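You operate a simulated robot arm through the tools that you are given. There is no shell and no other tool.

You are at the controls of a simulated robot arm. One attempt, no reset.

## Task
Set the ironing board to low, lock it, and park the iron.
Fine: the iron stands on the pulled-out rest. Set down upright: iron.

It is judged by the outcome, as a careful person would: the job done as asked, and still so three seconds after it is handed in. It fails if anything else is knocked over, pushed out of place, dropped, spilled or broken.

## Robot
A 6-joint arm with a two-finger gripper, fixed in place. Base frame: the origin is on the floor under the middle of its stand, x ahead of it, y to its left, z up; the work surface is at about z = 821. Units: mm, rad, N and s.
It reaches about 1637 mm from its shoulder. Its first joint turns from -2.897 to 2.897 rad. Payload 3.43 kg.
The TCP is the grasp point between the finger pads, 20 mm short of the fingertips. In the tool frame z runs along the fingers and y along their closing line. The gripper opens to 190 mm; its body begins 248 mm behind the TCP.
Orientation is that of the tool frame in the base frame, as a unit quaternion [x, y, z, w]. With the fingers straight down and closing along the base's y, the tool's x points along the base's -x, its y along +y and its z along -z.

## Interface
- The arm moves only by the tool move_arm. Its argument "series" is a list of rows, each an object (a shift or turn left out is 0, a gripper value left out holds the last) with "delta_pos": the shift along the base's x, y, z in units of 200 mm (1.0 is 200 mm), a list of three; "turn": the turn, a rotation vector about the base's x, y, z in units of 45 degrees (1.0 is 45 degrees), a list of three; "gripper": the gripper command, from -1 (fully open) to 1 (shut), values between in proportion. In form: [{"delta_pos": [tx, ty, tz], "turn": [ax, ay, az], "gripper": gripper}, ...]. A call has 1 to 20 rows; each row is the pose to reach, as a shift and turn from the pose commanded when the call began. A call with a number of a shift or a turn outside -1 to 1 is refused whole. A row lasts 0.2 s, in which the tool goes at most 50 mm and 0.15 rad; a call with a longer step from one row to the next is refused whole, and so is a gripper value outside its range. Where a pose cannot be reached the arm comes as near as it can. A force on the tool above 90 N (or 10 N above the force at the start of the call, whichever is more), or a blocked arm, ends the call early, and 0.2 s more pass. Each finger travels about 45 mm/s and halts on what it meets, pressing with about 25 N; the grip force reading is that of the motor and also rises with nothing between the fingers. The clock runs only during rows and for 0.2 s after the last one: add rows that repeat a pose to give the fingers time. The reply holds the time, the measured pose of the TCP, the force on the tool along the base axes, the opening and the grip force, in the units named above and with some noise, with the torque about the TCP (base axes, N m) and any sound that the robot's microphone picked up.
- Cameras (640 x 400 px; columns grow to the right, rows downward): "scene" is fixed at [401.1, -649.8, 1459.1]; the picture's right is [0.58, -0.81, 0.00], its down [-0.68, -0.49, -0.54] and it looks along [0.44, 0.31, -0.84] (base axes); focal length 256 px, centre (320, 200). "wrist" rides on the gripper at [70, -8, -288] in the tool frame; the picture's right is [0.12, 0.99, 0.00], its down [-0.96, 0.11, -0.25] and it looks along [-0.25, 0.03, 0.97] (tool axes); focal length 261 px, centre (320, 200). There is no depth. A picture from a camera that has moved, and an enlarged one, comes with that camera's place and axes in the base frame and with its lens.
- capture(camera): a new picture of that camera. It takes no simulated time.
- raise_lower(by): slides the trunk up (or, below 0, down) by that many mm; the arm rides with it, the base frame stays. It gives what a move gives, with no picture.
- zoom(camera, box): a new picture of the part [left, top, right, bottom] of that camera's present view, enlarged. It takes no simulated time.
- finish_job(): hands the job in; it is judged then, once.

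Places have to be worked out from the pictures, the camera data and where the tool is seen. Open the gripper and draw the arm clear of the work before you hand the job in, unless the task says otherwise.

The tools are called by a JSON object that holds its "method" and its "body". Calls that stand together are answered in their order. move_arm: Moves the arm, as the interface text tells. Its arguments: {"type":"object","properties":{"series":{"type":"array","items":{"type":"object","properties":{"delta_pos":{"type":"array","items":{"type":"number"}},"turn":{"type":"array","items":{"type":"number"}},"gripper":{"type":"number"}}}}},"required":["series"]} The other tools are called the same way: raise_lower (by) moves the trunk up or down; capture (camera) takes a picture; zoom (camera, box) takes an enlarged picture of a part of a camera's view; finish_job () hands the job in.

At the start:

```text
time_s: 0.0
tool_pos: [719.6, -22.5, 1060.1]
tcp_rot: [-0.001, 1.0, -0.001, 0.0]
contact_force: [0.4, -0.2, 1.2]
torque: [0.01, 0.01, 0.0]
gripper_width: 190.3
grip_force: 0.0
trunk travel left (down, up): [-150.0, 90.0]
```

scene: 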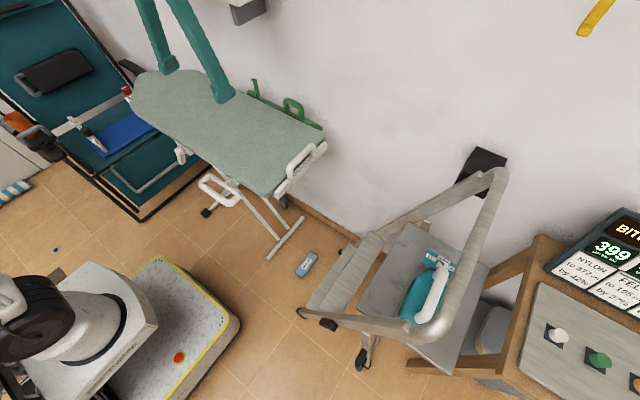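
wrist: 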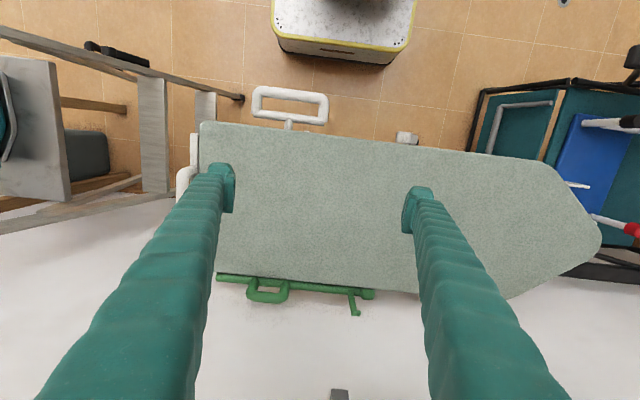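

I'll begin by looking closely at the board, its handles, the iron on the chair and the sign at the right, using enlarged pictures.

{"method": "zoom", "body": {"camera": "scene", "box": [120, 60, 340, 260]}}

{"method": "zoom", "body": {"camera": "scene", "box": [290, 130, 550, 390]}}

{"method": "zoom", "body": {"camera": "scene", "box": [500, 190, 640, 400]}}

{"method": "zoom", "body": {"camera": "wrist", "box": [160, 70, 440, 320]}}

{"method": "zoom", "body": {"camera": "scene", "box": [0, 0, 200, 230]}}

```text
2.00 times, centred on (230, 160) of scene
camera zoom: at [401.1, -649.8, 1459.1], right [0.58, -0.81, 0.0], down [-0.68, -0.49, -0.54], along [0.44, 0.31, -0.84], focal length 512 px, centre (500, 280)
```

zoom: 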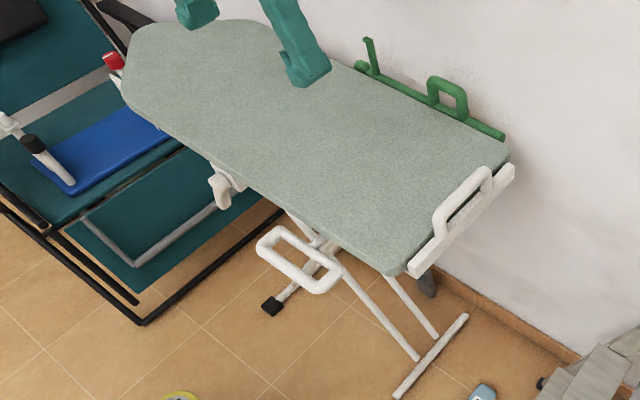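

```text
1.54 times, centred on (420, 260) of scene
camera zoom: at [401.1, -649.8, 1459.1], right [0.58, -0.81, 0.0], down [-0.68, -0.49, -0.54], along [0.44, 0.31, -0.84], focal length 394 px, centre (166, 108)
```

zoom: 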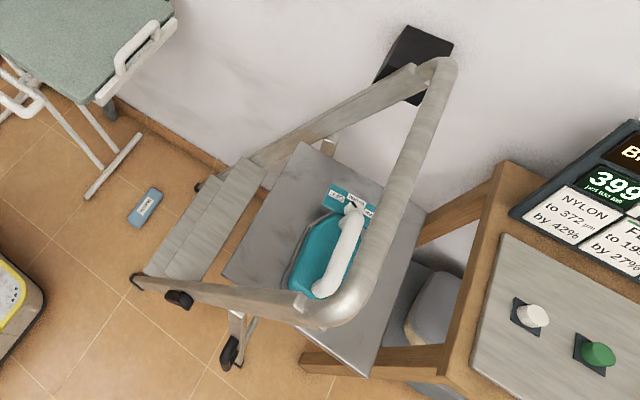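

```text
1.90 times, centred on (570, 295) of scene
camera zoom: at [401.1, -649.8, 1459.1], right [0.58, -0.81, 0.0], down [-0.68, -0.49, -0.54], along [0.44, 0.31, -0.84], focal length 487 px, centre (-156, 19)
```

zoom: 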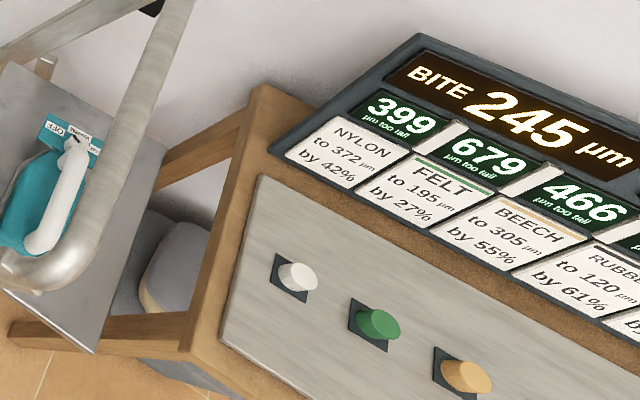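

```text
1.60 times, centred on (300, 195) of wrist
camera zoom: at [649.0, -31.5, 1348.6], right [-0.12, 0.99, 0.0], down [0.96, 0.11, 0.25], along [0.25, 0.03, -0.97], focal length 417 px, centre (352, 208)
```

zoom: 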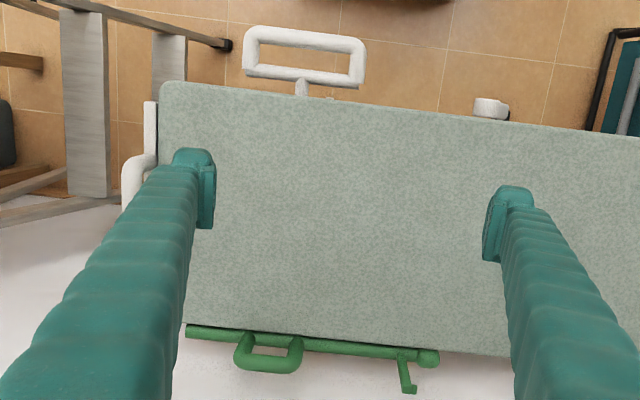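

```text
1.74 times, centred on (100, 115) of scene
camera zoom: at [401.1, -649.8, 1459.1], right [0.58, -0.81, 0.0], down [-0.68, -0.49, -0.54], along [0.44, 0.31, -0.84], focal length 445 px, centre (703, 348)
```

zoom: 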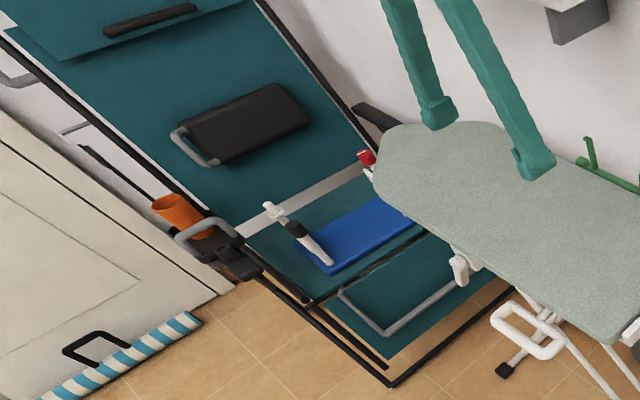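

The board top seems to be near z≈820, with a white loop on the near side, a small white lever beside it, a white rail with handle at the right end, a green bar on the far side and a red-tipped part at the nose. I need closer looks at each one.

{"method": "zoom", "body": {"camera": "scene", "box": [180, 130, 280, 220]}}

{"method": "zoom", "body": {"camera": "scene", "box": [240, 70, 340, 210]}}

{"method": "zoom", "body": {"camera": "wrist", "box": [520, 100, 640, 300]}}

{"method": "zoom", "body": {"camera": "wrist", "box": [360, 100, 460, 170]}}

{"method": "zoom", "body": {"camera": "wrist", "box": [160, 70, 340, 220]}}

{"method": "zoom", "body": {"camera": "scene", "box": [380, 220, 480, 350]}}

{"method": "zoom", "body": {"camera": "scene", "box": [40, 60, 180, 180]}}

```text
4.44 times, centred on (230, 175) of scene
camera zoom: at [401.1, -649.8, 1459.1], right [0.58, -0.81, 0.0], down [-0.68, -0.49, -0.54], along [0.44, 0.31, -0.84], focal length 1137 px, centre (720, 311)
```

zoom: 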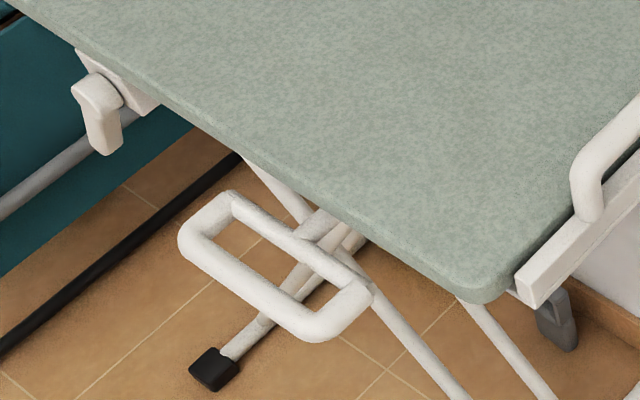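

```text
2.86 times, centred on (290, 140) of scene
camera zoom: at [401.1, -649.8, 1459.1], right [0.58, -0.81, 0.0], down [-0.68, -0.49, -0.54], along [0.44, 0.31, -0.84], focal length 731 px, centre (406, 371)
```

zoom: 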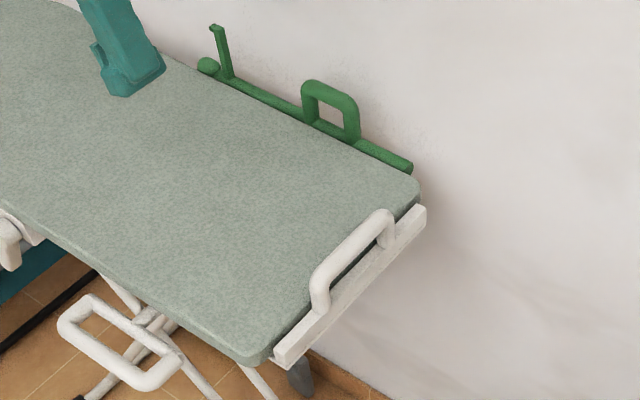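

```text
2.00 times, centred on (580, 200) of wrist
camera zoom: at [649.0, -31.5, 1348.6], right [-0.12, 0.99, 0.0], down [0.96, 0.11, 0.25], along [0.25, 0.03, -0.97], focal length 521 px, centre (-200, 200)
```

zoom: 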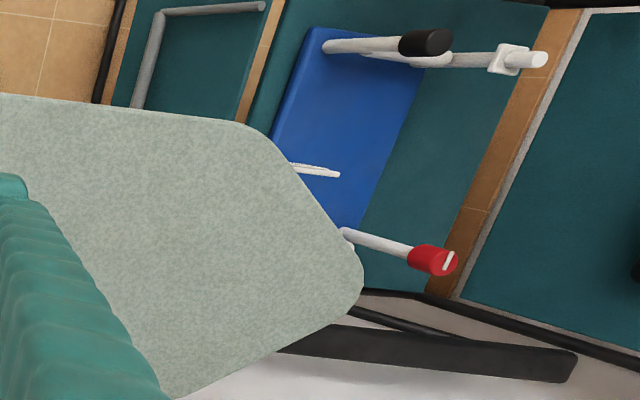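

```text
5.71 times, centred on (410, 135) of wrist
camera zoom: at [649.0, -31.5, 1348.6], right [-0.12, 0.99, 0.0], down [0.96, 0.11, 0.25], along [0.25, 0.03, -0.97], focal length 1489 px, centre (-194, 571)
```

zoom: 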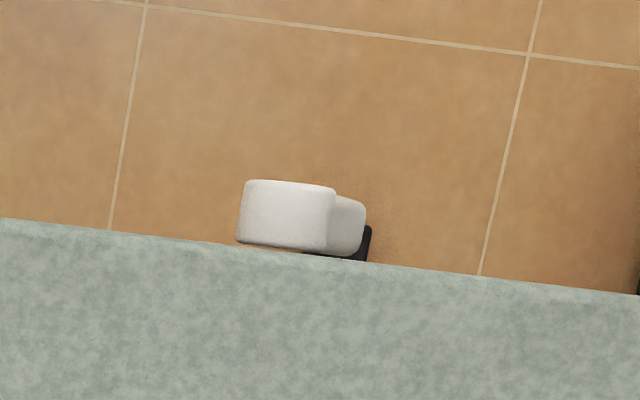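

```text
2.67 times, centred on (250, 145) of wrist
camera zoom: at [649.0, -31.5, 1348.6], right [-0.12, 0.99, 0.0], down [0.96, 0.11, 0.25], along [0.25, 0.03, -0.97], focal length 695 px, centre (507, 347)
```

zoom: 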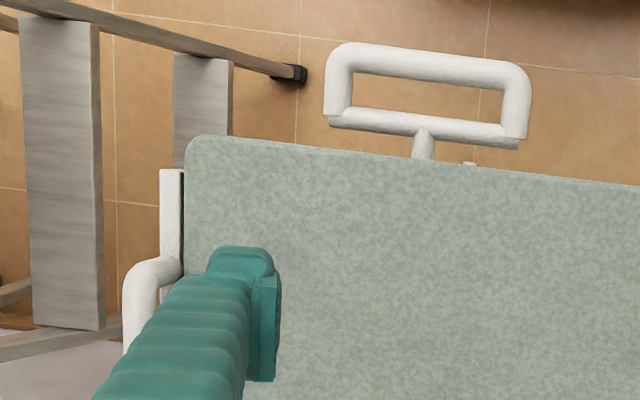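

```text
3.08 times, centred on (430, 285) of scene
camera zoom: at [401.1, -649.8, 1459.1], right [0.58, -0.81, 0.0], down [-0.68, -0.49, -0.54], along [0.44, 0.31, -0.84], focal length 787 px, centre (-18, -62)
```

zoom: 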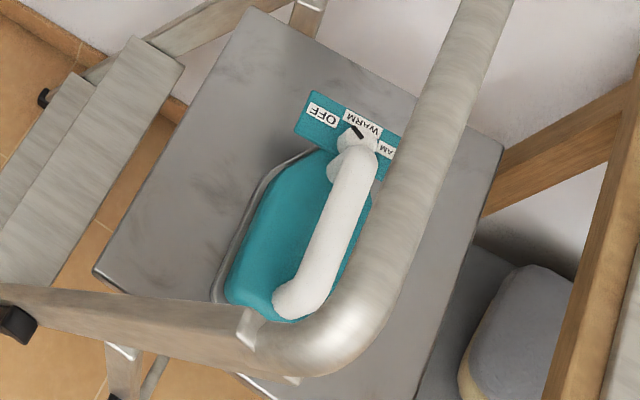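

```text
3.33 times, centred on (110, 120) of scene
camera zoom: at [401.1, -649.8, 1459.1], right [0.58, -0.81, 0.0], down [-0.68, -0.49, -0.54], along [0.44, 0.31, -0.84], focal length 853 px, centre (1020, 467)
```

zoom: 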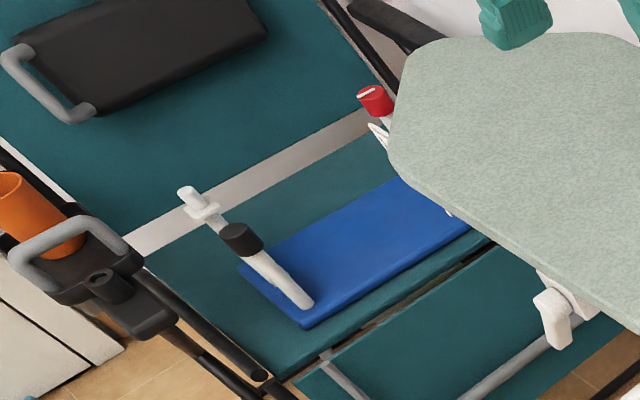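

The rail with the handle at the right end looks like the iron rest drawer, and the iron sits on the step-ladder platform under its hoop with its dial near WARM. I raise the arm and move toward −y to see the ladder and iron from above.

{"method": "move_arm", "body": {"series": [{"delta_pos": [0, -0.1, 0.15]}, {"delta_pos": [0, -0.3, 0.25]}, {"delta_pos": [0, -0.5, 0.35]}, {"delta_pos": [0, -0.7, 0.45]}, {"delta_pos": [0, -0.85, 0.5]}, {"delta_pos": [0, -1.0, 0.5]}]}}

{"method": "capture", "body": {"camera": "wrist"}}

{"method": "capture", "body": {"camera": "scene"}}

```text
time_s: 1.4
tool_pos: [720.3, -225.0, 1159.1]
tcp_rot: [0.0, 1.0, 0.0, 0.0]
contact_force: [-0.5, 0.7, 0.0]
torque: [-0.09, -0.05, -0.02]
gripper_width: 190.1
grip_force: 0.0
trunk travel left (down, up): [-150.0, 90.0]
```

```text
taken
camera wrist: at [648.6, -232.7, 1447.9], right [-0.12, 0.99, 0.0], down [0.96, 0.12, 0.25], along [0.25, 0.03, -0.97], focal length 261 px, centre (320, 200)
```

wrist: 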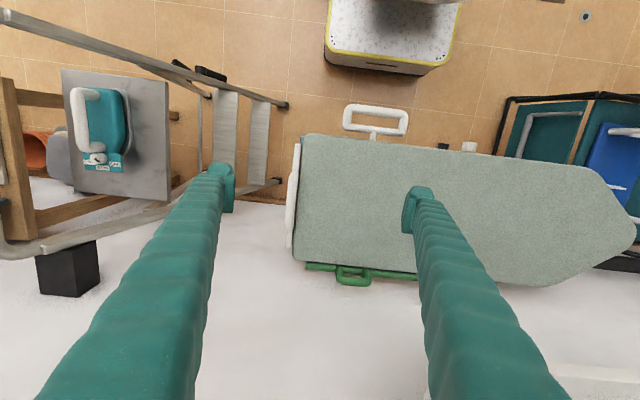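

```text
taken
```

scene: 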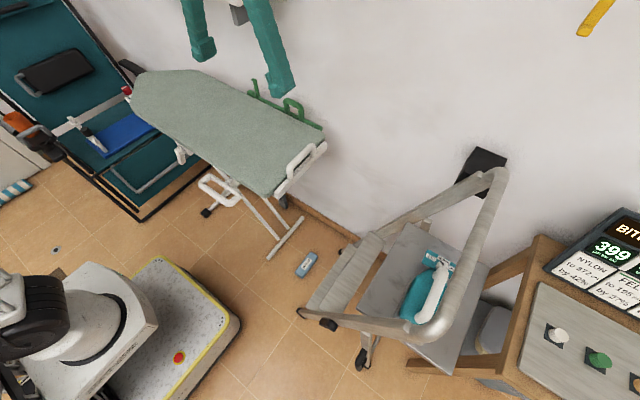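

The iron's centre triangulates to about (698, −781, 765). I zoom in on the iron and the ladder from here, and on the board's right end.

{"method": "zoom", "body": {"camera": "wrist", "box": [0, 50, 200, 220]}}

{"method": "zoom", "body": {"camera": "wrist", "box": [270, 90, 430, 300]}}

{"method": "zoom", "body": {"camera": "wrist", "box": [50, 70, 150, 190]}}

```text
2.35 times, centred on (100, 135) of wrist
camera zoom: at [648.6, -232.7, 1447.9], right [-0.12, 0.99, 0.0], down [0.96, 0.12, 0.25], along [0.25, 0.03, -0.97], focal length 613 px, centre (838, 353)
```

zoom: 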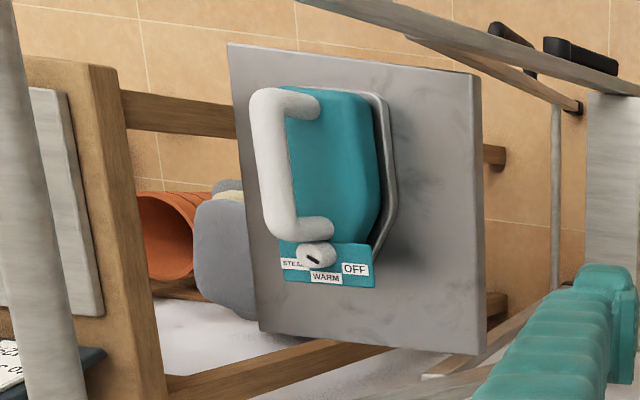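

```text
1.90 times, centred on (350, 195) of wrist
camera zoom: at [648.6, -232.7, 1447.9], right [-0.12, 0.99, 0.0], down [0.96, 0.12, 0.25], along [0.25, 0.03, -0.97], focal length 496 px, centre (263, 210)
```

zoom: 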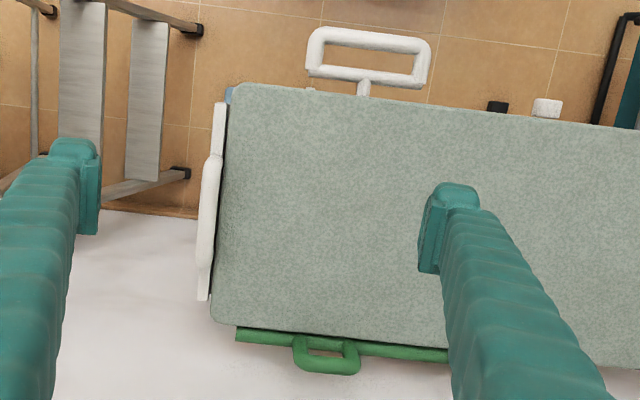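

```text
3.33 times, centred on (100, 130) of wrist
camera zoom: at [648.6, -232.7, 1447.9], right [-0.12, 0.99, 0.0], down [0.96, 0.12, 0.25], along [0.25, 0.03, -0.97], focal length 869 px, centre (1053, 433)
```

zoom: 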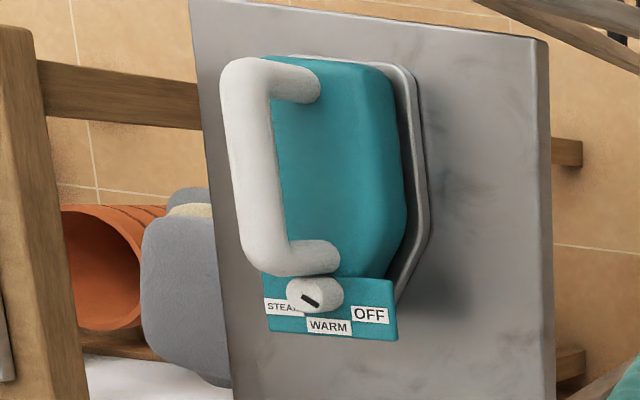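

The iron lies flat with its sole on a slab, handle up, and the ladder's hoop bar (z≈1010) passes right above it. Now I want a near-side view of the board's underside controls, so I back off and tilt the camera toward +x.

{"method": "move_arm", "body": {"series": [{"delta_pos": [-0.125, 0.1, -0.1], "turn": [0, -0.125, 0]}, {"delta_pos": [-0.25, 0.2, -0.2], "turn": [0, -0.25, 0]}, {"delta_pos": [-0.375, 0.3, -0.3], "turn": [0, -0.375, 0]}, {"delta_pos": [-0.5, 0.4, -0.4], "turn": [0, -0.5, 0]}, {"delta_pos": [-0.625, 0.5, -0.5], "turn": [0, -0.625, 0]}, {"delta_pos": [-0.75, 0.6, -0.6], "turn": [0, -0.75, 0]}, {"delta_pos": [-0.875, 0.7, -0.7], "turn": [0, -0.875, 0]}, {"delta_pos": [-1.0, 0.8, -0.8], "turn": [0, -1.0, 0]}]}}

{"method": "capture", "body": {"camera": "wrist"}}

{"method": "capture", "body": {"camera": "scene"}}

```text
time_s: 3.2
tool_pos: [520.2, -64.5, 1000.0]
tcp_rot: [0.001, 0.924, 0.0, 0.383]
contact_force: [0.9, -0.6, -1.1]
torque: [0.09, 0.11, 0.1]
gripper_width: 190.0
grip_force: 0.1
trunk travel left (down, up): [-150.0, 90.0]
```

```text
taken
camera wrist: at [266.7, -72.6, 1154.2], right [-0.08, 0.99, -0.08], down [0.51, 0.11, 0.86], along [0.86, 0.03, -0.51], focal length 261 px, centre (320, 200)
```

wrist: 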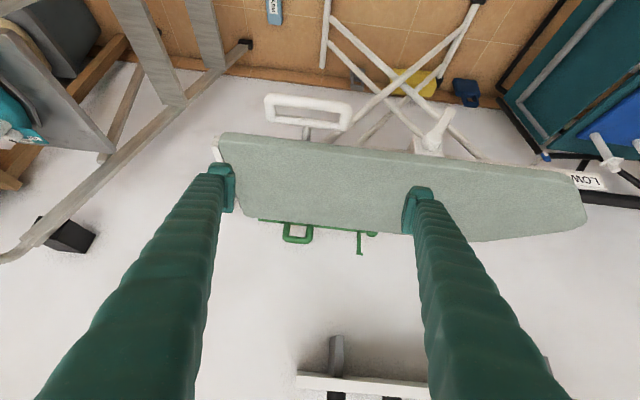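

```text
taken
```

scene: 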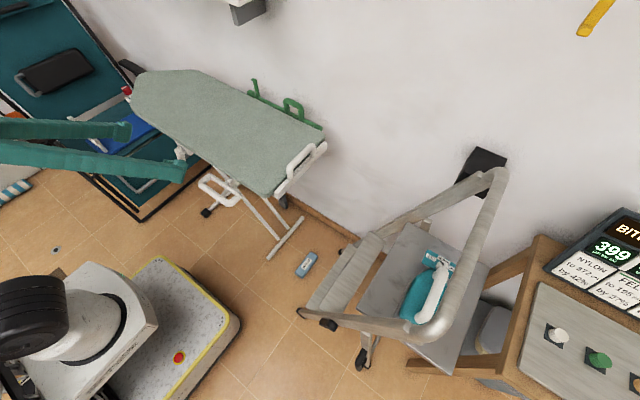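

The view is upside-down, but I can see a "LOW" label near the nose end and the cross legs. I zoom on these.

{"method": "zoom", "body": {"camera": "wrist", "box": [200, 0, 500, 190]}}

{"method": "zoom", "body": {"camera": "wrist", "box": [500, 100, 640, 240]}}

{"method": "zoom", "body": {"camera": "wrist", "box": [380, 90, 480, 180]}}

{"method": "zoom", "body": {"camera": "wrist", "box": [200, 120, 400, 260]}}

```text
2.11 times, centred on (350, 95) of wrist
camera zoom: at [266.7, -72.6, 1154.2], right [-0.08, 0.99, -0.08], down [0.51, 0.11, 0.86], along [0.86, 0.03, -0.51], focal length 549 px, centre (257, 421)
```

zoom: 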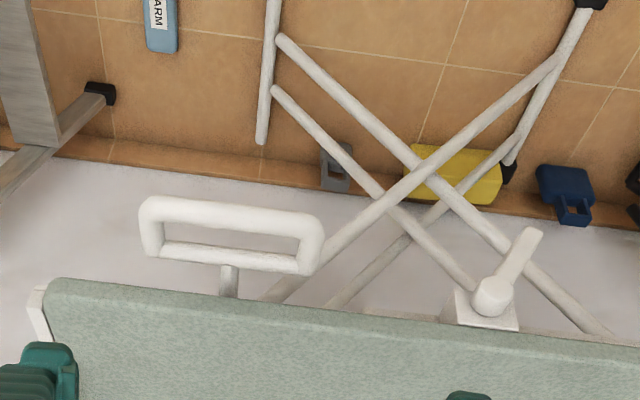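

```text
2.86 times, centred on (570, 170) of wrist
camera zoom: at [266.7, -72.6, 1154.2], right [-0.08, 0.99, -0.08], down [0.51, 0.11, 0.86], along [0.86, 0.03, -0.51], focal length 745 px, centre (-394, 286)
```

zoom: 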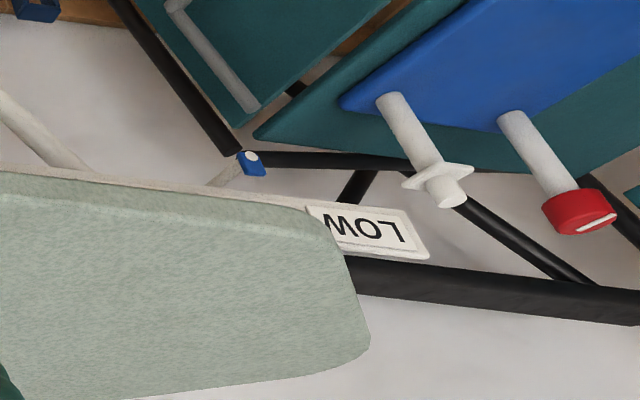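

```text
4.44 times, centred on (430, 135) of wrist
camera zoom: at [266.7, -72.6, 1154.2], right [-0.08, 0.99, -0.08], down [0.51, 0.11, 0.86], along [0.86, 0.03, -0.51], focal length 1158 px, centre (-169, 489)
```

zoom: 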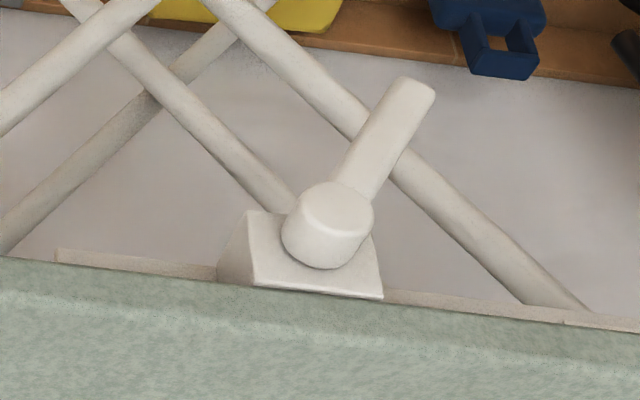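

```text
2.86 times, centred on (300, 190) of wrist
camera zoom: at [266.7, -72.6, 1154.2], right [-0.08, 0.99, -0.08], down [0.51, 0.11, 0.86], along [0.86, 0.03, -0.51], focal length 745 px, centre (377, 229)
```

zoom: 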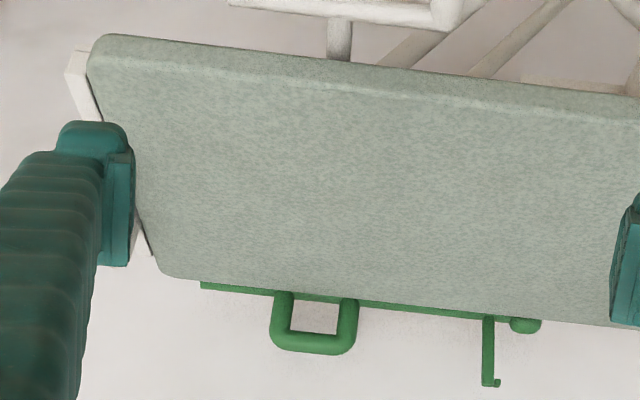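

The small white lever pivots on a block, hanging down, and a rail under the board carries a "LOW" label with a blue pointer. I now bring the camera below board level at the right-front diagonal to look at the underside.

{"method": "move_arm", "body": {"series": [{"delta_pos": [-0.06, -0.15, 0], "turn": [0, 0, 0.15]}, {"delta_pos": [-0.12, -0.3, 0], "turn": [0, 0, 0.3]}, {"delta_pos": [-0.18, -0.45, 0], "turn": [0, 0, 0.45]}, {"delta_pos": [-0.24, -0.6, 0], "turn": [0, 0, 0.6]}, {"delta_pos": [-0.3, -0.75, -0.05], "turn": [0, 0, 0.75]}, {"delta_pos": [-0.35, -0.9, -0.1], "turn": [0, 0, 0.88]}, {"delta_pos": [-0.4, -1.0, -0.1], "turn": [0, 0, 1.0]}]}}

{"method": "capture", "body": {"camera": "wrist"}}

```text
time_s: 3.9
tool_pos: [499.5, 82.2, 1011.4]
tcp_rot: [-0.35, 0.853, 0.135, 0.363]
contact_force: [0.0, -0.2, -1.7]
torque: [-0.03, 0.03, 0.0]
gripper_width: 189.9
grip_force: 0.1
trunk travel left (down, up): [-150.0, 90.0]
stopped in row 3: the arm was blocked; the commanded pose is now the measured one
```

```text
taken
camera wrist: at [319.1, -97.2, 1163.2], right [-0.75, 0.65, -0.11], down [0.26, 0.44, 0.86], along [0.61, 0.61, -0.5], focal length 261 px, centre (320, 200)
```

wrist: 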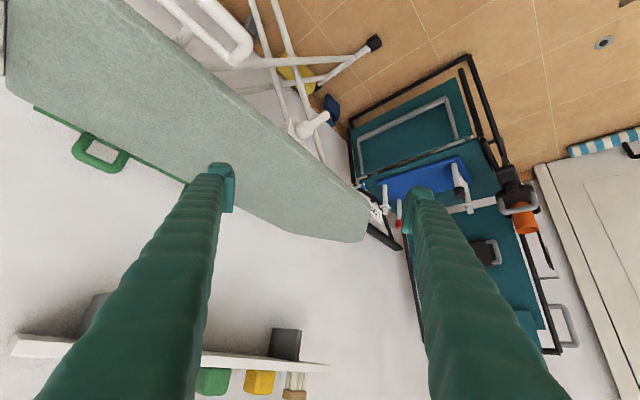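

The arm got blocked near its own base, so I move the tool away at constant orientation toward −y, slightly up and outward.

{"method": "move_arm", "body": {"series": [{"delta_pos": [0.05, -0.15, 0.1]}, {"delta_pos": [0.1, -0.3, 0.2]}, {"delta_pos": [0.15, -0.45, 0.3]}, {"delta_pos": [0.15, -0.6, 0.3]}, {"delta_pos": [0.15, -0.8, 0.3]}, {"delta_pos": [0.15, -1.0, 0.3]}]}}

{"method": "capture", "body": {"camera": "scene"}}

```text
time_s: 5.3
tool_pos: [529.5, -122.7, 1068.1]
tcp_rot: [-0.346, 0.855, 0.136, 0.362]
contact_force: [-0.4, -1.0, 0.0]
torque: [0.01, 0.03, -0.01]
gripper_width: 190.2
grip_force: 0.1
trunk travel left (down, up): [-150.0, 90.0]
```

```text
taken
```

scene: 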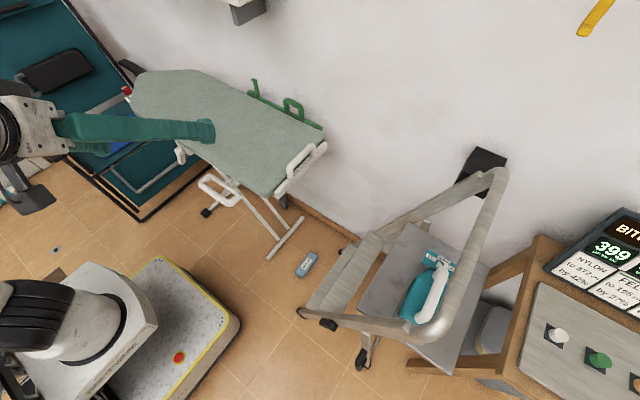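

That worked. I continue toward −y, then will tilt the tool level and lower it in front of the board.

{"method": "move_arm", "body": {"series": [{"delta_pos": [-0.02, -0.2, 0]}, {"delta_pos": [-0.04, -0.4, 0]}, {"delta_pos": [-0.06, -0.6, 0]}, {"delta_pos": [-0.08, -0.8, 0]}, {"delta_pos": [-0.1, -1.0, 0]}]}}

{"method": "move_arm", "body": {"series": [{"delta_pos": [-0.05, -0.1, -0.1], "turn": [0.1, -0.1, 0]}, {"delta_pos": [-0.1, -0.15, -0.25], "turn": [0.2, -0.2, 0]}, {"delta_pos": [-0.15, -0.2, -0.4], "turn": [0.3, -0.3, 0]}, {"delta_pos": [-0.2, -0.2, -0.55], "turn": [0.4, -0.4, 0]}, {"delta_pos": [-0.2, -0.2, -0.7], "turn": [0.5, -0.5, 0]}, {"delta_pos": [-0.2, -0.2, -0.85], "turn": [0.6, -0.6, 0]}, {"delta_pos": [-0.2, -0.2, -1.0], "turn": [0.7, -0.7, 0]}]}}

{"method": "capture", "body": {"camera": "wrist"}}

{"method": "capture", "body": {"camera": "scene"}}

```text
time_s: 6.5
tool_pos: [513.0, -320.6, 1068.7]
tcp_rot: [-0.347, 0.855, 0.136, 0.362]
contact_force: [-0.3, 0.3, 0.8]
torque: [-0.25, 0.03, -0.15]
gripper_width: 189.9
grip_force: 0.0
trunk travel left (down, up): [-150.0, 90.0]
```

```text
time_s: 8.1
tool_pos: [473.0, -360.9, 868.1]
tcp_rot: [-0.261, 0.657, 0.261, 0.657]
contact_force: [-0.1, 2.0, 2.1]
torque: [-0.16, 0.22, -0.26]
gripper_width: 189.8
grip_force: 0.0
trunk travel left (down, up): [-150.0, 90.0]
```

```text
taken
camera wrist: at [268.3, -563.6, 798.4], right [-0.68, 0.72, -0.12], down [-0.26, -0.09, 0.96], along [0.68, 0.69, 0.25], focal length 261 px, centre (320, 200)
```

wrist: 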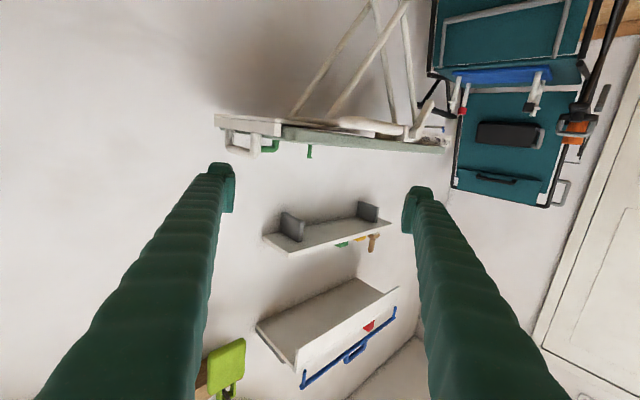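

```text
taken
```

scene: 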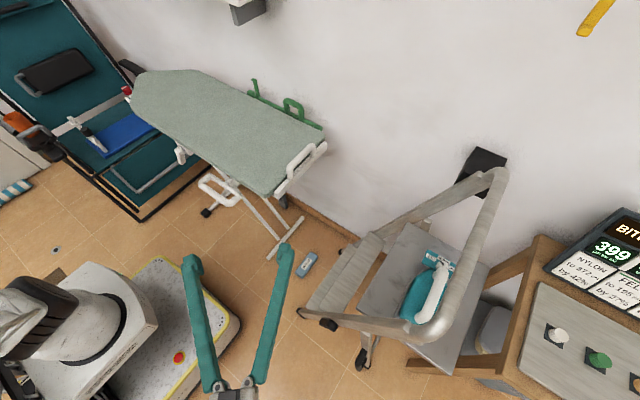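

The camera is now at board level. I go about 180 mm lower to see the underside.

{"method": "move_arm", "body": {"series": [{"delta_pos": [0, 0, -0.2]}, {"delta_pos": [0, 0, -0.4]}, {"delta_pos": [0, 0, -0.6]}, {"delta_pos": [0, 0, -0.8]}, {"delta_pos": [0, 0, -0.95]}]}}

{"method": "capture", "body": {"camera": "wrist"}}

{"method": "zoom", "body": {"camera": "wrist", "box": [200, 60, 460, 230]}}

```text
time_s: 9.3
tool_pos: [478.6, -382.3, 692.5]
tcp_rot: [-0.257, 0.663, 0.271, 0.649]
contact_force: [1.0, 1.7, 0.9]
torque: [-0.1, 0.11, -0.05]
gripper_width: 189.8
grip_force: 0.0
out of reach, approached as far as the arm can: row 4, 5
trunk travel left (down, up): [-150.0, 90.0]
```

```text
taken
camera wrist: at [274.3, -587.2, 626.6], right [-0.69, 0.72, -0.1], down [-0.23, -0.1, 0.97], along [0.68, 0.69, 0.24], focal length 261 px, centre (320, 200)
```

wrist: 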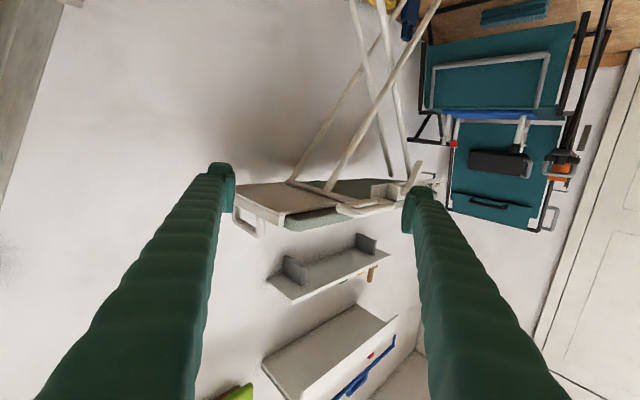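

```text
2.35 times, centred on (330, 145) of wrist
camera zoom: at [274.3, -587.2, 626.6], right [-0.69, 0.72, -0.1], down [-0.23, -0.1, 0.97], along [0.68, 0.69, 0.24], focal length 613 px, centre (296, 329)
```

zoom: 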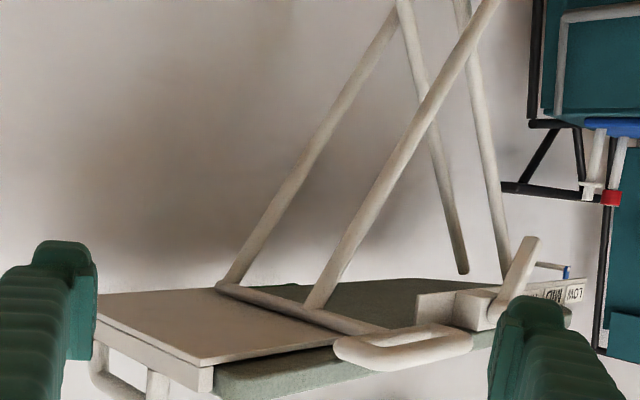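

I see the crossbar with leg tops, the loop, the lever block, the tray under the right end, and a scale reading "MID", "LOW" with a blue pointer. I zoom more on these.

{"method": "zoom", "body": {"camera": "wrist", "box": [390, 130, 450, 210]}}

{"method": "zoom", "body": {"camera": "wrist", "box": [280, 160, 410, 240]}}

{"method": "zoom", "body": {"camera": "wrist", "box": [220, 150, 340, 250]}}

```text
5.00 times, centred on (420, 170) of wrist
camera zoom: at [274.3, -587.2, 626.6], right [-0.69, 0.72, -0.1], down [-0.23, -0.1, 0.97], along [0.68, 0.69, 0.24], focal length 1303 px, centre (-180, 350)
```

zoom: 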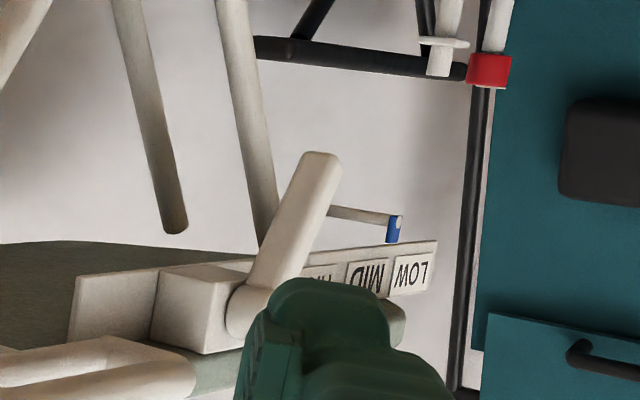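

```text
4.92 times, centred on (345, 200) of wrist
camera zoom: at [274.3, -587.2, 626.6], right [-0.69, 0.72, -0.1], down [-0.23, -0.1, 0.97], along [0.68, 0.69, 0.24], focal length 1283 px, centre (197, 200)
```

zoom: 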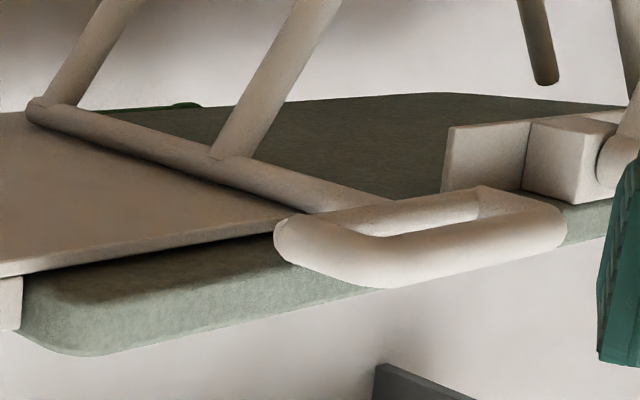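

```text
4.00 times, centred on (280, 200) of wrist
camera zoom: at [274.3, -587.2, 626.6], right [-0.69, 0.72, -0.1], down [-0.23, -0.1, 0.97], along [0.68, 0.69, 0.24], focal length 1043 px, centre (480, 200)
```

zoom: 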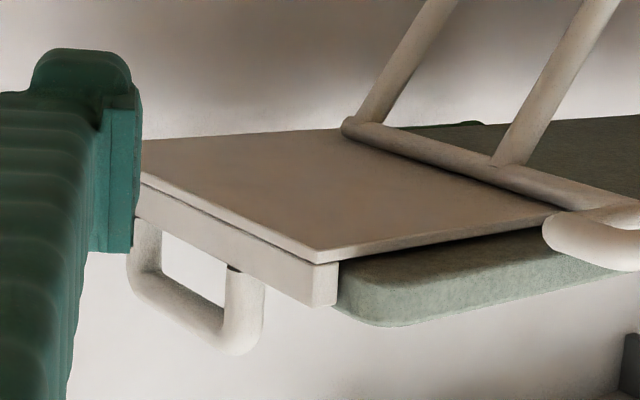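

Structure is clearer: the tray with its end handle pulls out toward −y, the loop is on the leg crossbar, and the lever block sits by a HIGH/MID/LOW scale. I raise back up and move to look at the scale and lever from the front-left.

{"method": "move_arm", "body": {"series": [{"delta_pos": [0, 0.0, 0.2]}, {"delta_pos": [0, 0.0, 0.4]}, {"delta_pos": [0, 0.0, 0.6]}, {"delta_pos": [0, 0.05, 0.8]}, {"delta_pos": [0, 0.1, 0.95]}]}}

{"method": "move_arm", "body": {"series": [{"delta_pos": [0.05, 0.1, 0.1], "turn": [-0.1, 0.1, 0]}, {"delta_pos": [0.1, 0.2, 0.25], "turn": [-0.2, 0.2, 0]}, {"delta_pos": [0.15, 0.3, 0.4], "turn": [-0.3, 0.3, 0]}, {"delta_pos": [0.2, 0.4, 0.55], "turn": [-0.4, 0.4, 0]}, {"delta_pos": [0.25, 0.5, 0.7], "turn": [-0.5, 0.5, 0]}, {"delta_pos": [0.3, 0.6, 0.85], "turn": [-0.6, 0.6, 0]}, {"delta_pos": [0.35, 0.8, 1.0], "turn": [-0.7, 0.7, 0]}, {"delta_pos": [0.35, 1.0, 1.0], "turn": [-0.7, 0.7, 0]}]}}

{"method": "move_arm", "body": {"series": [{"delta_pos": [0.05, 0.2, 0], "turn": [0, 0, -0.15]}, {"delta_pos": [0.1, 0.4, 0], "turn": [0, 0, -0.3]}, {"delta_pos": [0.1, 0.6, 0], "turn": [0, 0, -0.45]}, {"delta_pos": [0.1, 0.8, 0], "turn": [0, 0, -0.6]}, {"delta_pos": [0.1, 1.0, 0], "turn": [0, 0, -0.75]}, {"delta_pos": [0.1, 1.0, 0], "turn": [0, 0, -0.9]}, {"delta_pos": [0.1, 1.0, 0], "turn": [0, 0, -1.0]}]}}

{"method": "capture", "body": {"camera": "wrist"}}

```text
time_s: 10.5
tool_pos: [474.7, -360.8, 882.4]
tcp_rot: [-0.259, 0.658, 0.263, 0.657]
contact_force: [0.4, -1.1, -1.0]
torque: [0.13, -0.12, 0.12]
gripper_width: 190.0
grip_force: 0.0
trunk travel left (down, up): [-150.0, 90.0]
```

```text
refused: row 7 steps farther than a row can; nothing moved
```

```text
time_s: 12.1
tool_pos: [525.1, -426.4, 911.6]
tcp_rot: [-0.039, 0.702, 0.014, 0.711]
contact_force: [0.1, -1.0, -0.3]
torque: [-0.01, 0.0, 0.05]
gripper_width: 190.0
grip_force: 0.0
out of reach, approached as far as the arm can: row 3, 4, 5, 6, 7
trunk travel left (down, up): [-150.0, 90.0]
```

```text
taken
camera wrist: at [239.2, -458.9, 838.8], right [-0.07, 0.99, -0.16], down [-0.27, 0.13, 0.95], along [0.96, 0.11, 0.26], focal length 261 px, centre (320, 200)
```

wrist: 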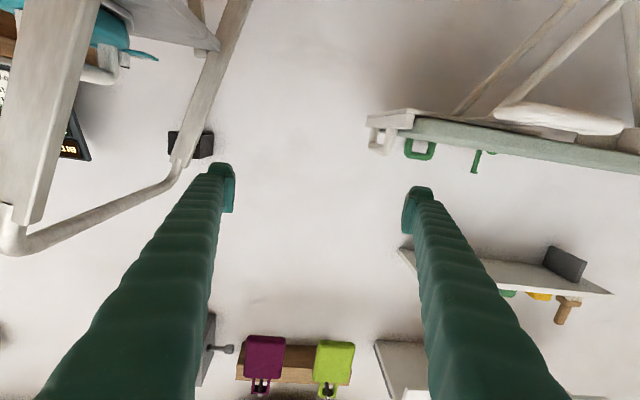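

A row was refused and the next call ran from the lower pose, leaving the tool level at (525, −426, 912) clear of everything. I raise up and tilt back down 45°.

{"method": "move_arm", "body": {"series": [{"delta_pos": [0.02, 0.0, 0.15], "turn": [0, 0.15, 0]}, {"delta_pos": [0.05, 0.0, 0.3], "turn": [0, 0.3, 0]}, {"delta_pos": [0.08, 0.05, 0.45], "turn": [0, 0.45, 0]}, {"delta_pos": [0.1, 0.1, 0.6], "turn": [0, 0.6, 0]}, {"delta_pos": [0.1, 0.2, 0.75], "turn": [0, 0.75, 0]}, {"delta_pos": [0.1, 0.35, 0.85], "turn": [0, 0.9, 0]}, {"delta_pos": [0.1, 0.5, 0.9], "turn": [0, 1.0, 0]}]}}

```text
time_s: 13.7
tool_pos: [547.4, -325.8, 1081.2]
tcp_rot: [-0.031, 0.921, 0.031, 0.387]
contact_force: [1.2, -1.2, 0.1]
torque: [0.09, 0.0, 0.06]
gripper_width: 190.0
grip_force: 0.0
trunk travel left (down, up): [-150.0, 90.0]
```

Now I step across to +y at this height, keeping the 45° tilt.

{"method": "move_arm", "body": {"series": [{"delta_pos": [0, 0.2, 0]}, {"delta_pos": [0, 0.4, 0]}, {"delta_pos": [0, 0.6, 0]}, {"delta_pos": [0, 0.8, 0]}, {"delta_pos": [0, 1.0, 0]}]}}

{"method": "move_arm", "body": {"series": [{"delta_pos": [0, 0.2, 0]}, {"delta_pos": [0, 0.4, 0]}, {"delta_pos": [0, 0.6, 0]}, {"delta_pos": [0, 0.8, 0]}, {"delta_pos": [0, 1.0, 0]}]}}

{"method": "move_arm", "body": {"series": [{"delta_pos": [0, 0.2, 0]}, {"delta_pos": [0, 0.4, 0]}, {"delta_pos": [0, 0.6, 0]}, {"delta_pos": [0, 0.8, 0]}, {"delta_pos": [0, 1.0, 0]}]}}

{"method": "capture", "body": {"camera": "wrist"}}

```text
time_s: 14.7
tool_pos: [581.7, -210.7, 996.5]
tcp_rot: [-0.004, 0.939, 0.09, 0.332]
contact_force: [-1.9, 1.5, 0.0]
torque: [-0.18, -0.18, -0.2]
gripper_width: 190.1
grip_force: 0.1
trunk travel left (down, up): [-150.0, 90.0]
stopped in row 4: the arm was blocked; the commanded pose is now the measured one
```

```text
time_s: 15.9
tool_pos: [581.3, -10.1, 1004.7]
tcp_rot: [-0.005, 0.938, 0.084, 0.337]
contact_force: [1.2, 0.7, -0.2]
torque: [0.01, 0.1, 0.02]
gripper_width: 190.0
grip_force: 0.0
trunk travel left (down, up): [-150.0, 90.0]
```

```text
time_s: 17.1
tool_pos: [583.0, 187.0, 1005.9]
tcp_rot: [-0.003, 0.937, 0.084, 0.338]
contact_force: [-2.8, 4.3, 0.2]
torque: [-0.92, -0.44, -0.82]
gripper_width: 190.3
grip_force: 0.0
trunk travel left (down, up): [-150.0, 90.0]
```

```text
taken
camera wrist: at [346.8, 137.2, 1177.6], right [-0.15, 0.98, 0.08], down [0.58, 0.03, 0.82], along [0.8, 0.17, -0.57], focal length 261 px, centre (320, 200)
```

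wrist: 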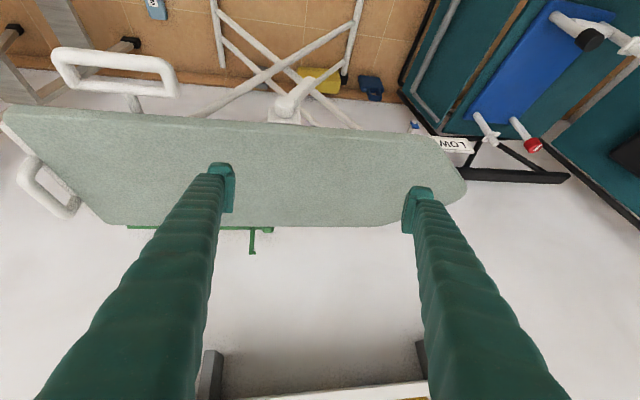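

From here the scale and lever are visible; I zoom on both.

{"method": "zoom", "body": {"camera": "wrist", "box": [390, 90, 510, 190]}}

{"method": "zoom", "body": {"camera": "wrist", "box": [200, 20, 380, 140]}}

{"method": "capture", "body": {"camera": "scene"}}

```text
4.00 times, centred on (450, 140) of wrist
camera zoom: at [346.8, 137.2, 1177.6], right [-0.15, 0.98, 0.08], down [0.58, 0.03, 0.82], along [0.8, 0.17, -0.57], focal length 1043 px, centre (-200, 440)
```

zoom: 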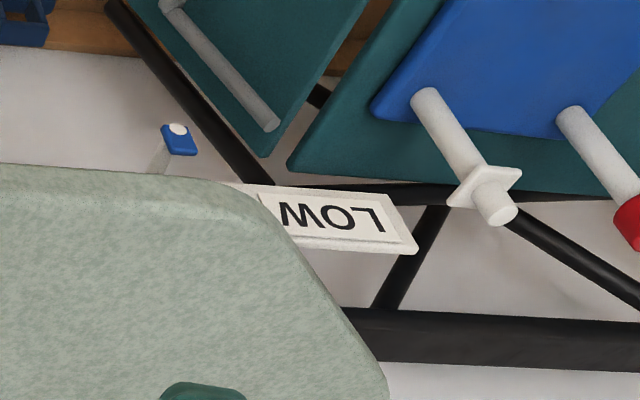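

```text
3.33 times, centred on (290, 80) of wrist
camera zoom: at [346.8, 137.2, 1177.6], right [-0.15, 0.98, 0.08], down [0.58, 0.03, 0.82], along [0.8, 0.17, -0.57], focal length 869 px, centre (420, 600)
```

zoom: 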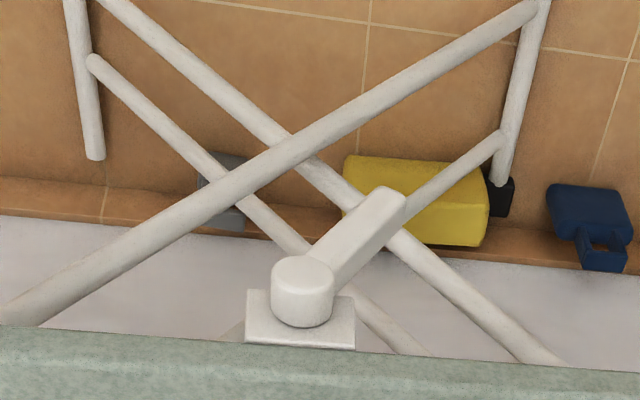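

```text
taken
```

scene: 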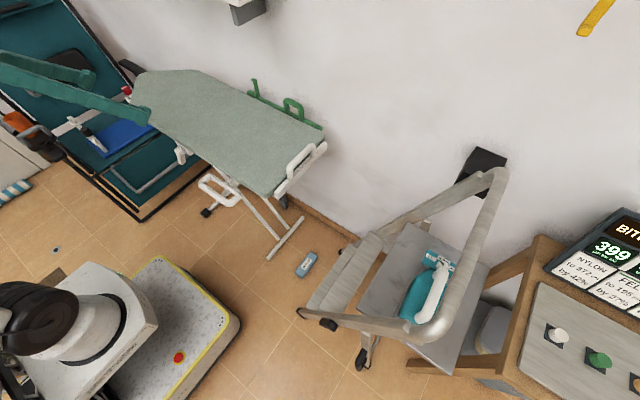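

Triangulating: the pointer (y≈427) is at MID now and LOW is ≈85 mm further toward the nose; the lever hub is at about (639,150,762) with its arm pointing 30° off straight down toward +y. I return to straight-down over the board centre and close the fingers to test gently whether the board is locked.

{"method": "move_arm", "body": {"series": [{"delta_pos": [0.15, 0, 0.05], "turn": [-0.037, 0.147, -0.001], "gripper": 1}, {"delta_pos": [0.3, 0, 0.1], "turn": [-0.073, 0.294, -0.003]}, {"delta_pos": [0.45, 0, 0.1], "turn": [-0.11, 0.441, -0.004]}, {"delta_pos": [0.6, 0, 0.1], "turn": [-0.146, 0.588, -0.005]}, {"delta_pos": [0.75, 0, 0.1], "turn": [-0.183, 0.735, -0.007]}, {"delta_pos": [0.9, 0, 0.1], "turn": [-0.219, 0.882, -0.008]}, {"delta_pos": [1.0, 0, 0.1], "turn": [-0.219, 0.882, -0.008]}, {"delta_pos": [1.0, 0, 0.1], "turn": [-0.219, 0.882, -0.008]}, {"delta_pos": [1.0, 0, 0.1], "turn": [-0.219, 0.882, -0.008]}, {"delta_pos": [1.0, 0, 0.1], "turn": [-0.219, 0.882, -0.008]}, {"delta_pos": [1.0, 0, 0.1], "turn": [-0.219, 0.882, -0.008]}]}}

{"method": "capture", "body": {"camera": "scene"}}

{"method": "capture", "body": {"camera": "wrist"}}

```text
time_s: 19.5
tool_pos: [779.8, 191.3, 1025.2]
tcp_rot: [-0.003, 1.0, 0.002, -0.003]
contact_force: [-0.6, -0.3, 0.0]
torque: [-0.03, 0.02, 0.0]
gripper_width: 0.0
grip_force: 22.6
trunk travel left (down, up): [-150.0, 90.0]
```

```text
taken
```

scene: 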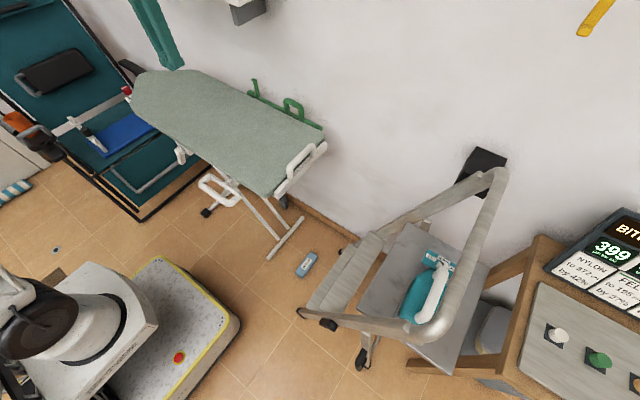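

```text
taken
camera wrist: at [711.3, 181.4, 1313.2], right [-0.12, 0.99, 0.0], down [0.96, 0.12, 0.24], along [0.24, 0.03, -0.97], focal length 261 px, centre (320, 200)
```

wrist: 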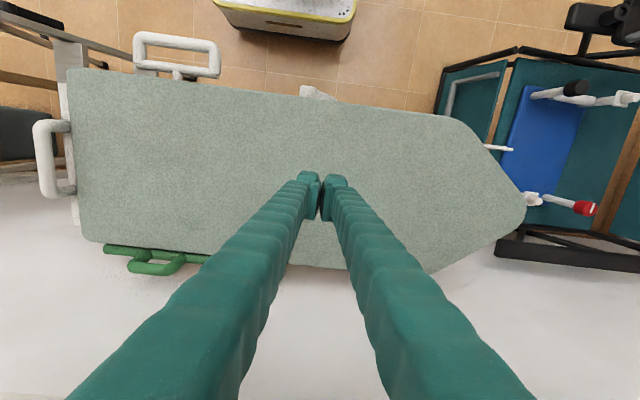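

The tool is straight down and closed. I move over the board's centre line (x≈815) and descend to about 20 mm above the expected surface.

{"method": "move_arm", "body": {"series": [{"delta_pos": [0.1, -0.1, -0.15]}, {"delta_pos": [0.175, -0.1, -0.35]}, {"delta_pos": [0.175, -0.1, -0.55]}, {"delta_pos": [0.175, -0.1, -0.7]}, {"delta_pos": [0.175, -0.1, -0.8]}, {"delta_pos": [0.175, -0.1, -0.82]}]}}

{"method": "move_arm", "body": {"series": [{"delta_pos": [0, 0, -0.02]}, {"delta_pos": [0, 0, -0.04]}, {"delta_pos": [0, 0, -0.06]}, {"delta_pos": [0, 0, -0.08]}, {"delta_pos": [0, 0, -0.1]}, {"delta_pos": [0, 0, -0.11]}]}}

```text
time_s: 20.9
tool_pos: [815.4, 169.8, 859.6]
tcp_rot: [-0.002, 1.0, 0.002, -0.003]
contact_force: [0.2, -0.5, 0.4]
torque: [-0.01, 0.02, 0.02]
gripper_width: 0.1
grip_force: 25.2
trunk travel left (down, up): [-150.0, 90.0]
```

```text
time_s: 22.3
tool_pos: [815.5, 171.2, 840.2]
tcp_rot: [-0.003, 1.0, 0.002, -0.002]
contact_force: [0.8, -2.0, 16.4]
torque: [-0.11, -0.11, 0.1]
gripper_width: 6.2
grip_force: 34.1
trunk travel left (down, up): [-150.0, 90.0]
```

Contact at fingertip z≈820 with 16 N. I press a few millimetres more to see whether the board yields.

{"method": "move_arm", "body": {"series": [{"delta_pos": [0, 0, -0.01]}, {"delta_pos": [0, 0, -0.02]}, {"delta_pos": [0, 0, -0.03]}, {"delta_pos": [0, 0, -0.04]}]}}

{"method": "capture", "body": {"camera": "scene"}}

```text
time_s: 23.2
tool_pos: [815.4, 170.4, 839.7]
tcp_rot: [-0.002, 1.0, 0.003, 0.003]
contact_force: [-16.6, -8.2, 45.0]
torque: [-0.29, 0.47, -0.06]
gripper_width: 5.8
grip_force: 34.1
trunk travel left (down, up): [-150.0, 90.0]
stopped in row 4: the force on the tool passed its limit at 96 N (the readings are from after the stop); the commanded pose is now the measured one
```

```text
taken
```

scene: 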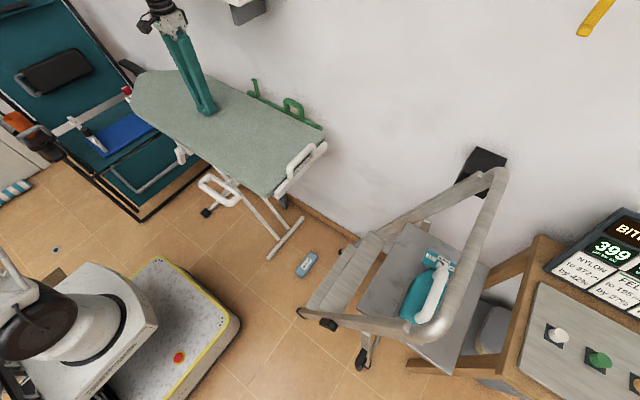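

Even 96 N did not move it, so the board is locked at MID and the lever must be released first. I raise, open to ~120 mm, tilt 25° and go in front of the lever.

{"method": "move_arm", "body": {"series": [{"delta_pos": [0, 0, 0.1]}, {"delta_pos": [0, 0, 0.3]}, {"delta_pos": [-0.15, 0, 0.5]}, {"delta_pos": [-0.35, 0.0, 0.65]}, {"delta_pos": [-0.55, 0.0, 0.75], "turn": [0, -0.1, 0], "gripper": -0.26}, {"delta_pos": [-0.75, 0.05, 0.75], "turn": [0, -0.25, 0]}, {"delta_pos": [-0.9, 0.1, 0.75], "turn": [0, -0.4, 0]}, {"delta_pos": [-1.0, 0.1, 0.75], "turn": [0, -0.55, 0]}]}}

```text
time_s: 25.0
tool_pos: [616.7, 191.3, 985.4]
tcp_rot: [-0.004, 0.977, 0.002, 0.215]
contact_force: [1.2, -0.7, -1.0]
torque: [-0.04, 0.14, -0.07]
gripper_width: 87.6
grip_force: 0.1
trunk travel left (down, up): [-150.0, 90.0]
```

Now I back off to x≈540 and descend to lever height.

{"method": "move_arm", "body": {"series": [{"delta_pos": [-0.2, 0, -0.05]}, {"delta_pos": [-0.38, 0, -0.15]}, {"delta_pos": [-0.38, 0, -0.35]}, {"delta_pos": [-0.38, 0, -0.55]}, {"delta_pos": [-0.38, 0, -0.75]}, {"delta_pos": [-0.38, 0, -0.95]}]}}

{"method": "move_arm", "body": {"series": [{"delta_pos": [0, 0, -0.15]}, {"delta_pos": [0, 0, -0.3]}, {"delta_pos": [0, 0, -0.45]}]}}

{"method": "capture", "body": {"camera": "wrist"}}

{"method": "capture", "body": {"camera": "scene"}}

```text
time_s: 26.4
tool_pos: [540.5, 190.8, 796.4]
tcp_rot: [-0.003, 0.977, 0.001, 0.215]
contact_force: [-0.6, -0.1, 0.1]
torque: [0.08, -0.05, 0.0]
gripper_width: 120.1
grip_force: 0.0
trunk travel left (down, up): [-150.0, 90.0]
```

```text
time_s: 27.2
tool_pos: [541.8, 194.0, 708.1]
tcp_rot: [-0.003, 0.977, 0.0, 0.213]
contact_force: [-0.3, -0.8, -0.4]
torque: [0.08, -0.07, 0.02]
gripper_width: 119.7
grip_force: 0.0
trunk travel left (down, up): [-150.0, 90.0]
```

```text
taken
camera wrist: at [357.6, 184.5, 940.6], right [-0.11, 0.99, -0.05], down [0.77, 0.12, 0.63], along [0.63, 0.03, -0.78], focal length 261 px, centre (320, 200)
```

wrist: 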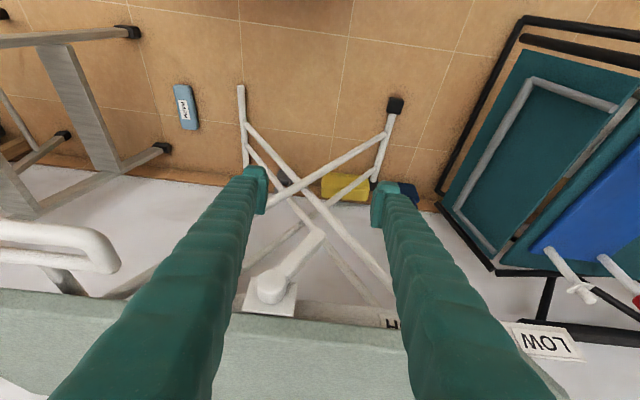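

```text
taken
```

scene: 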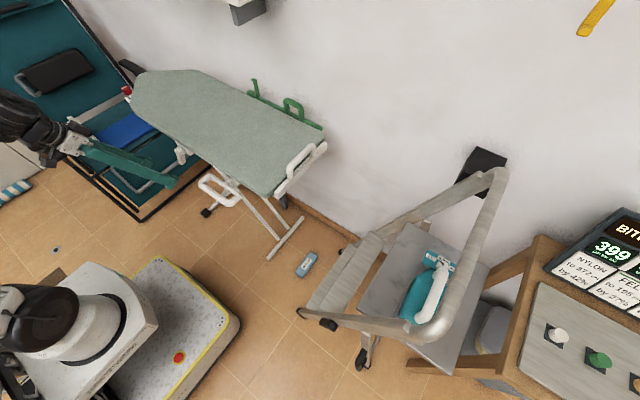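

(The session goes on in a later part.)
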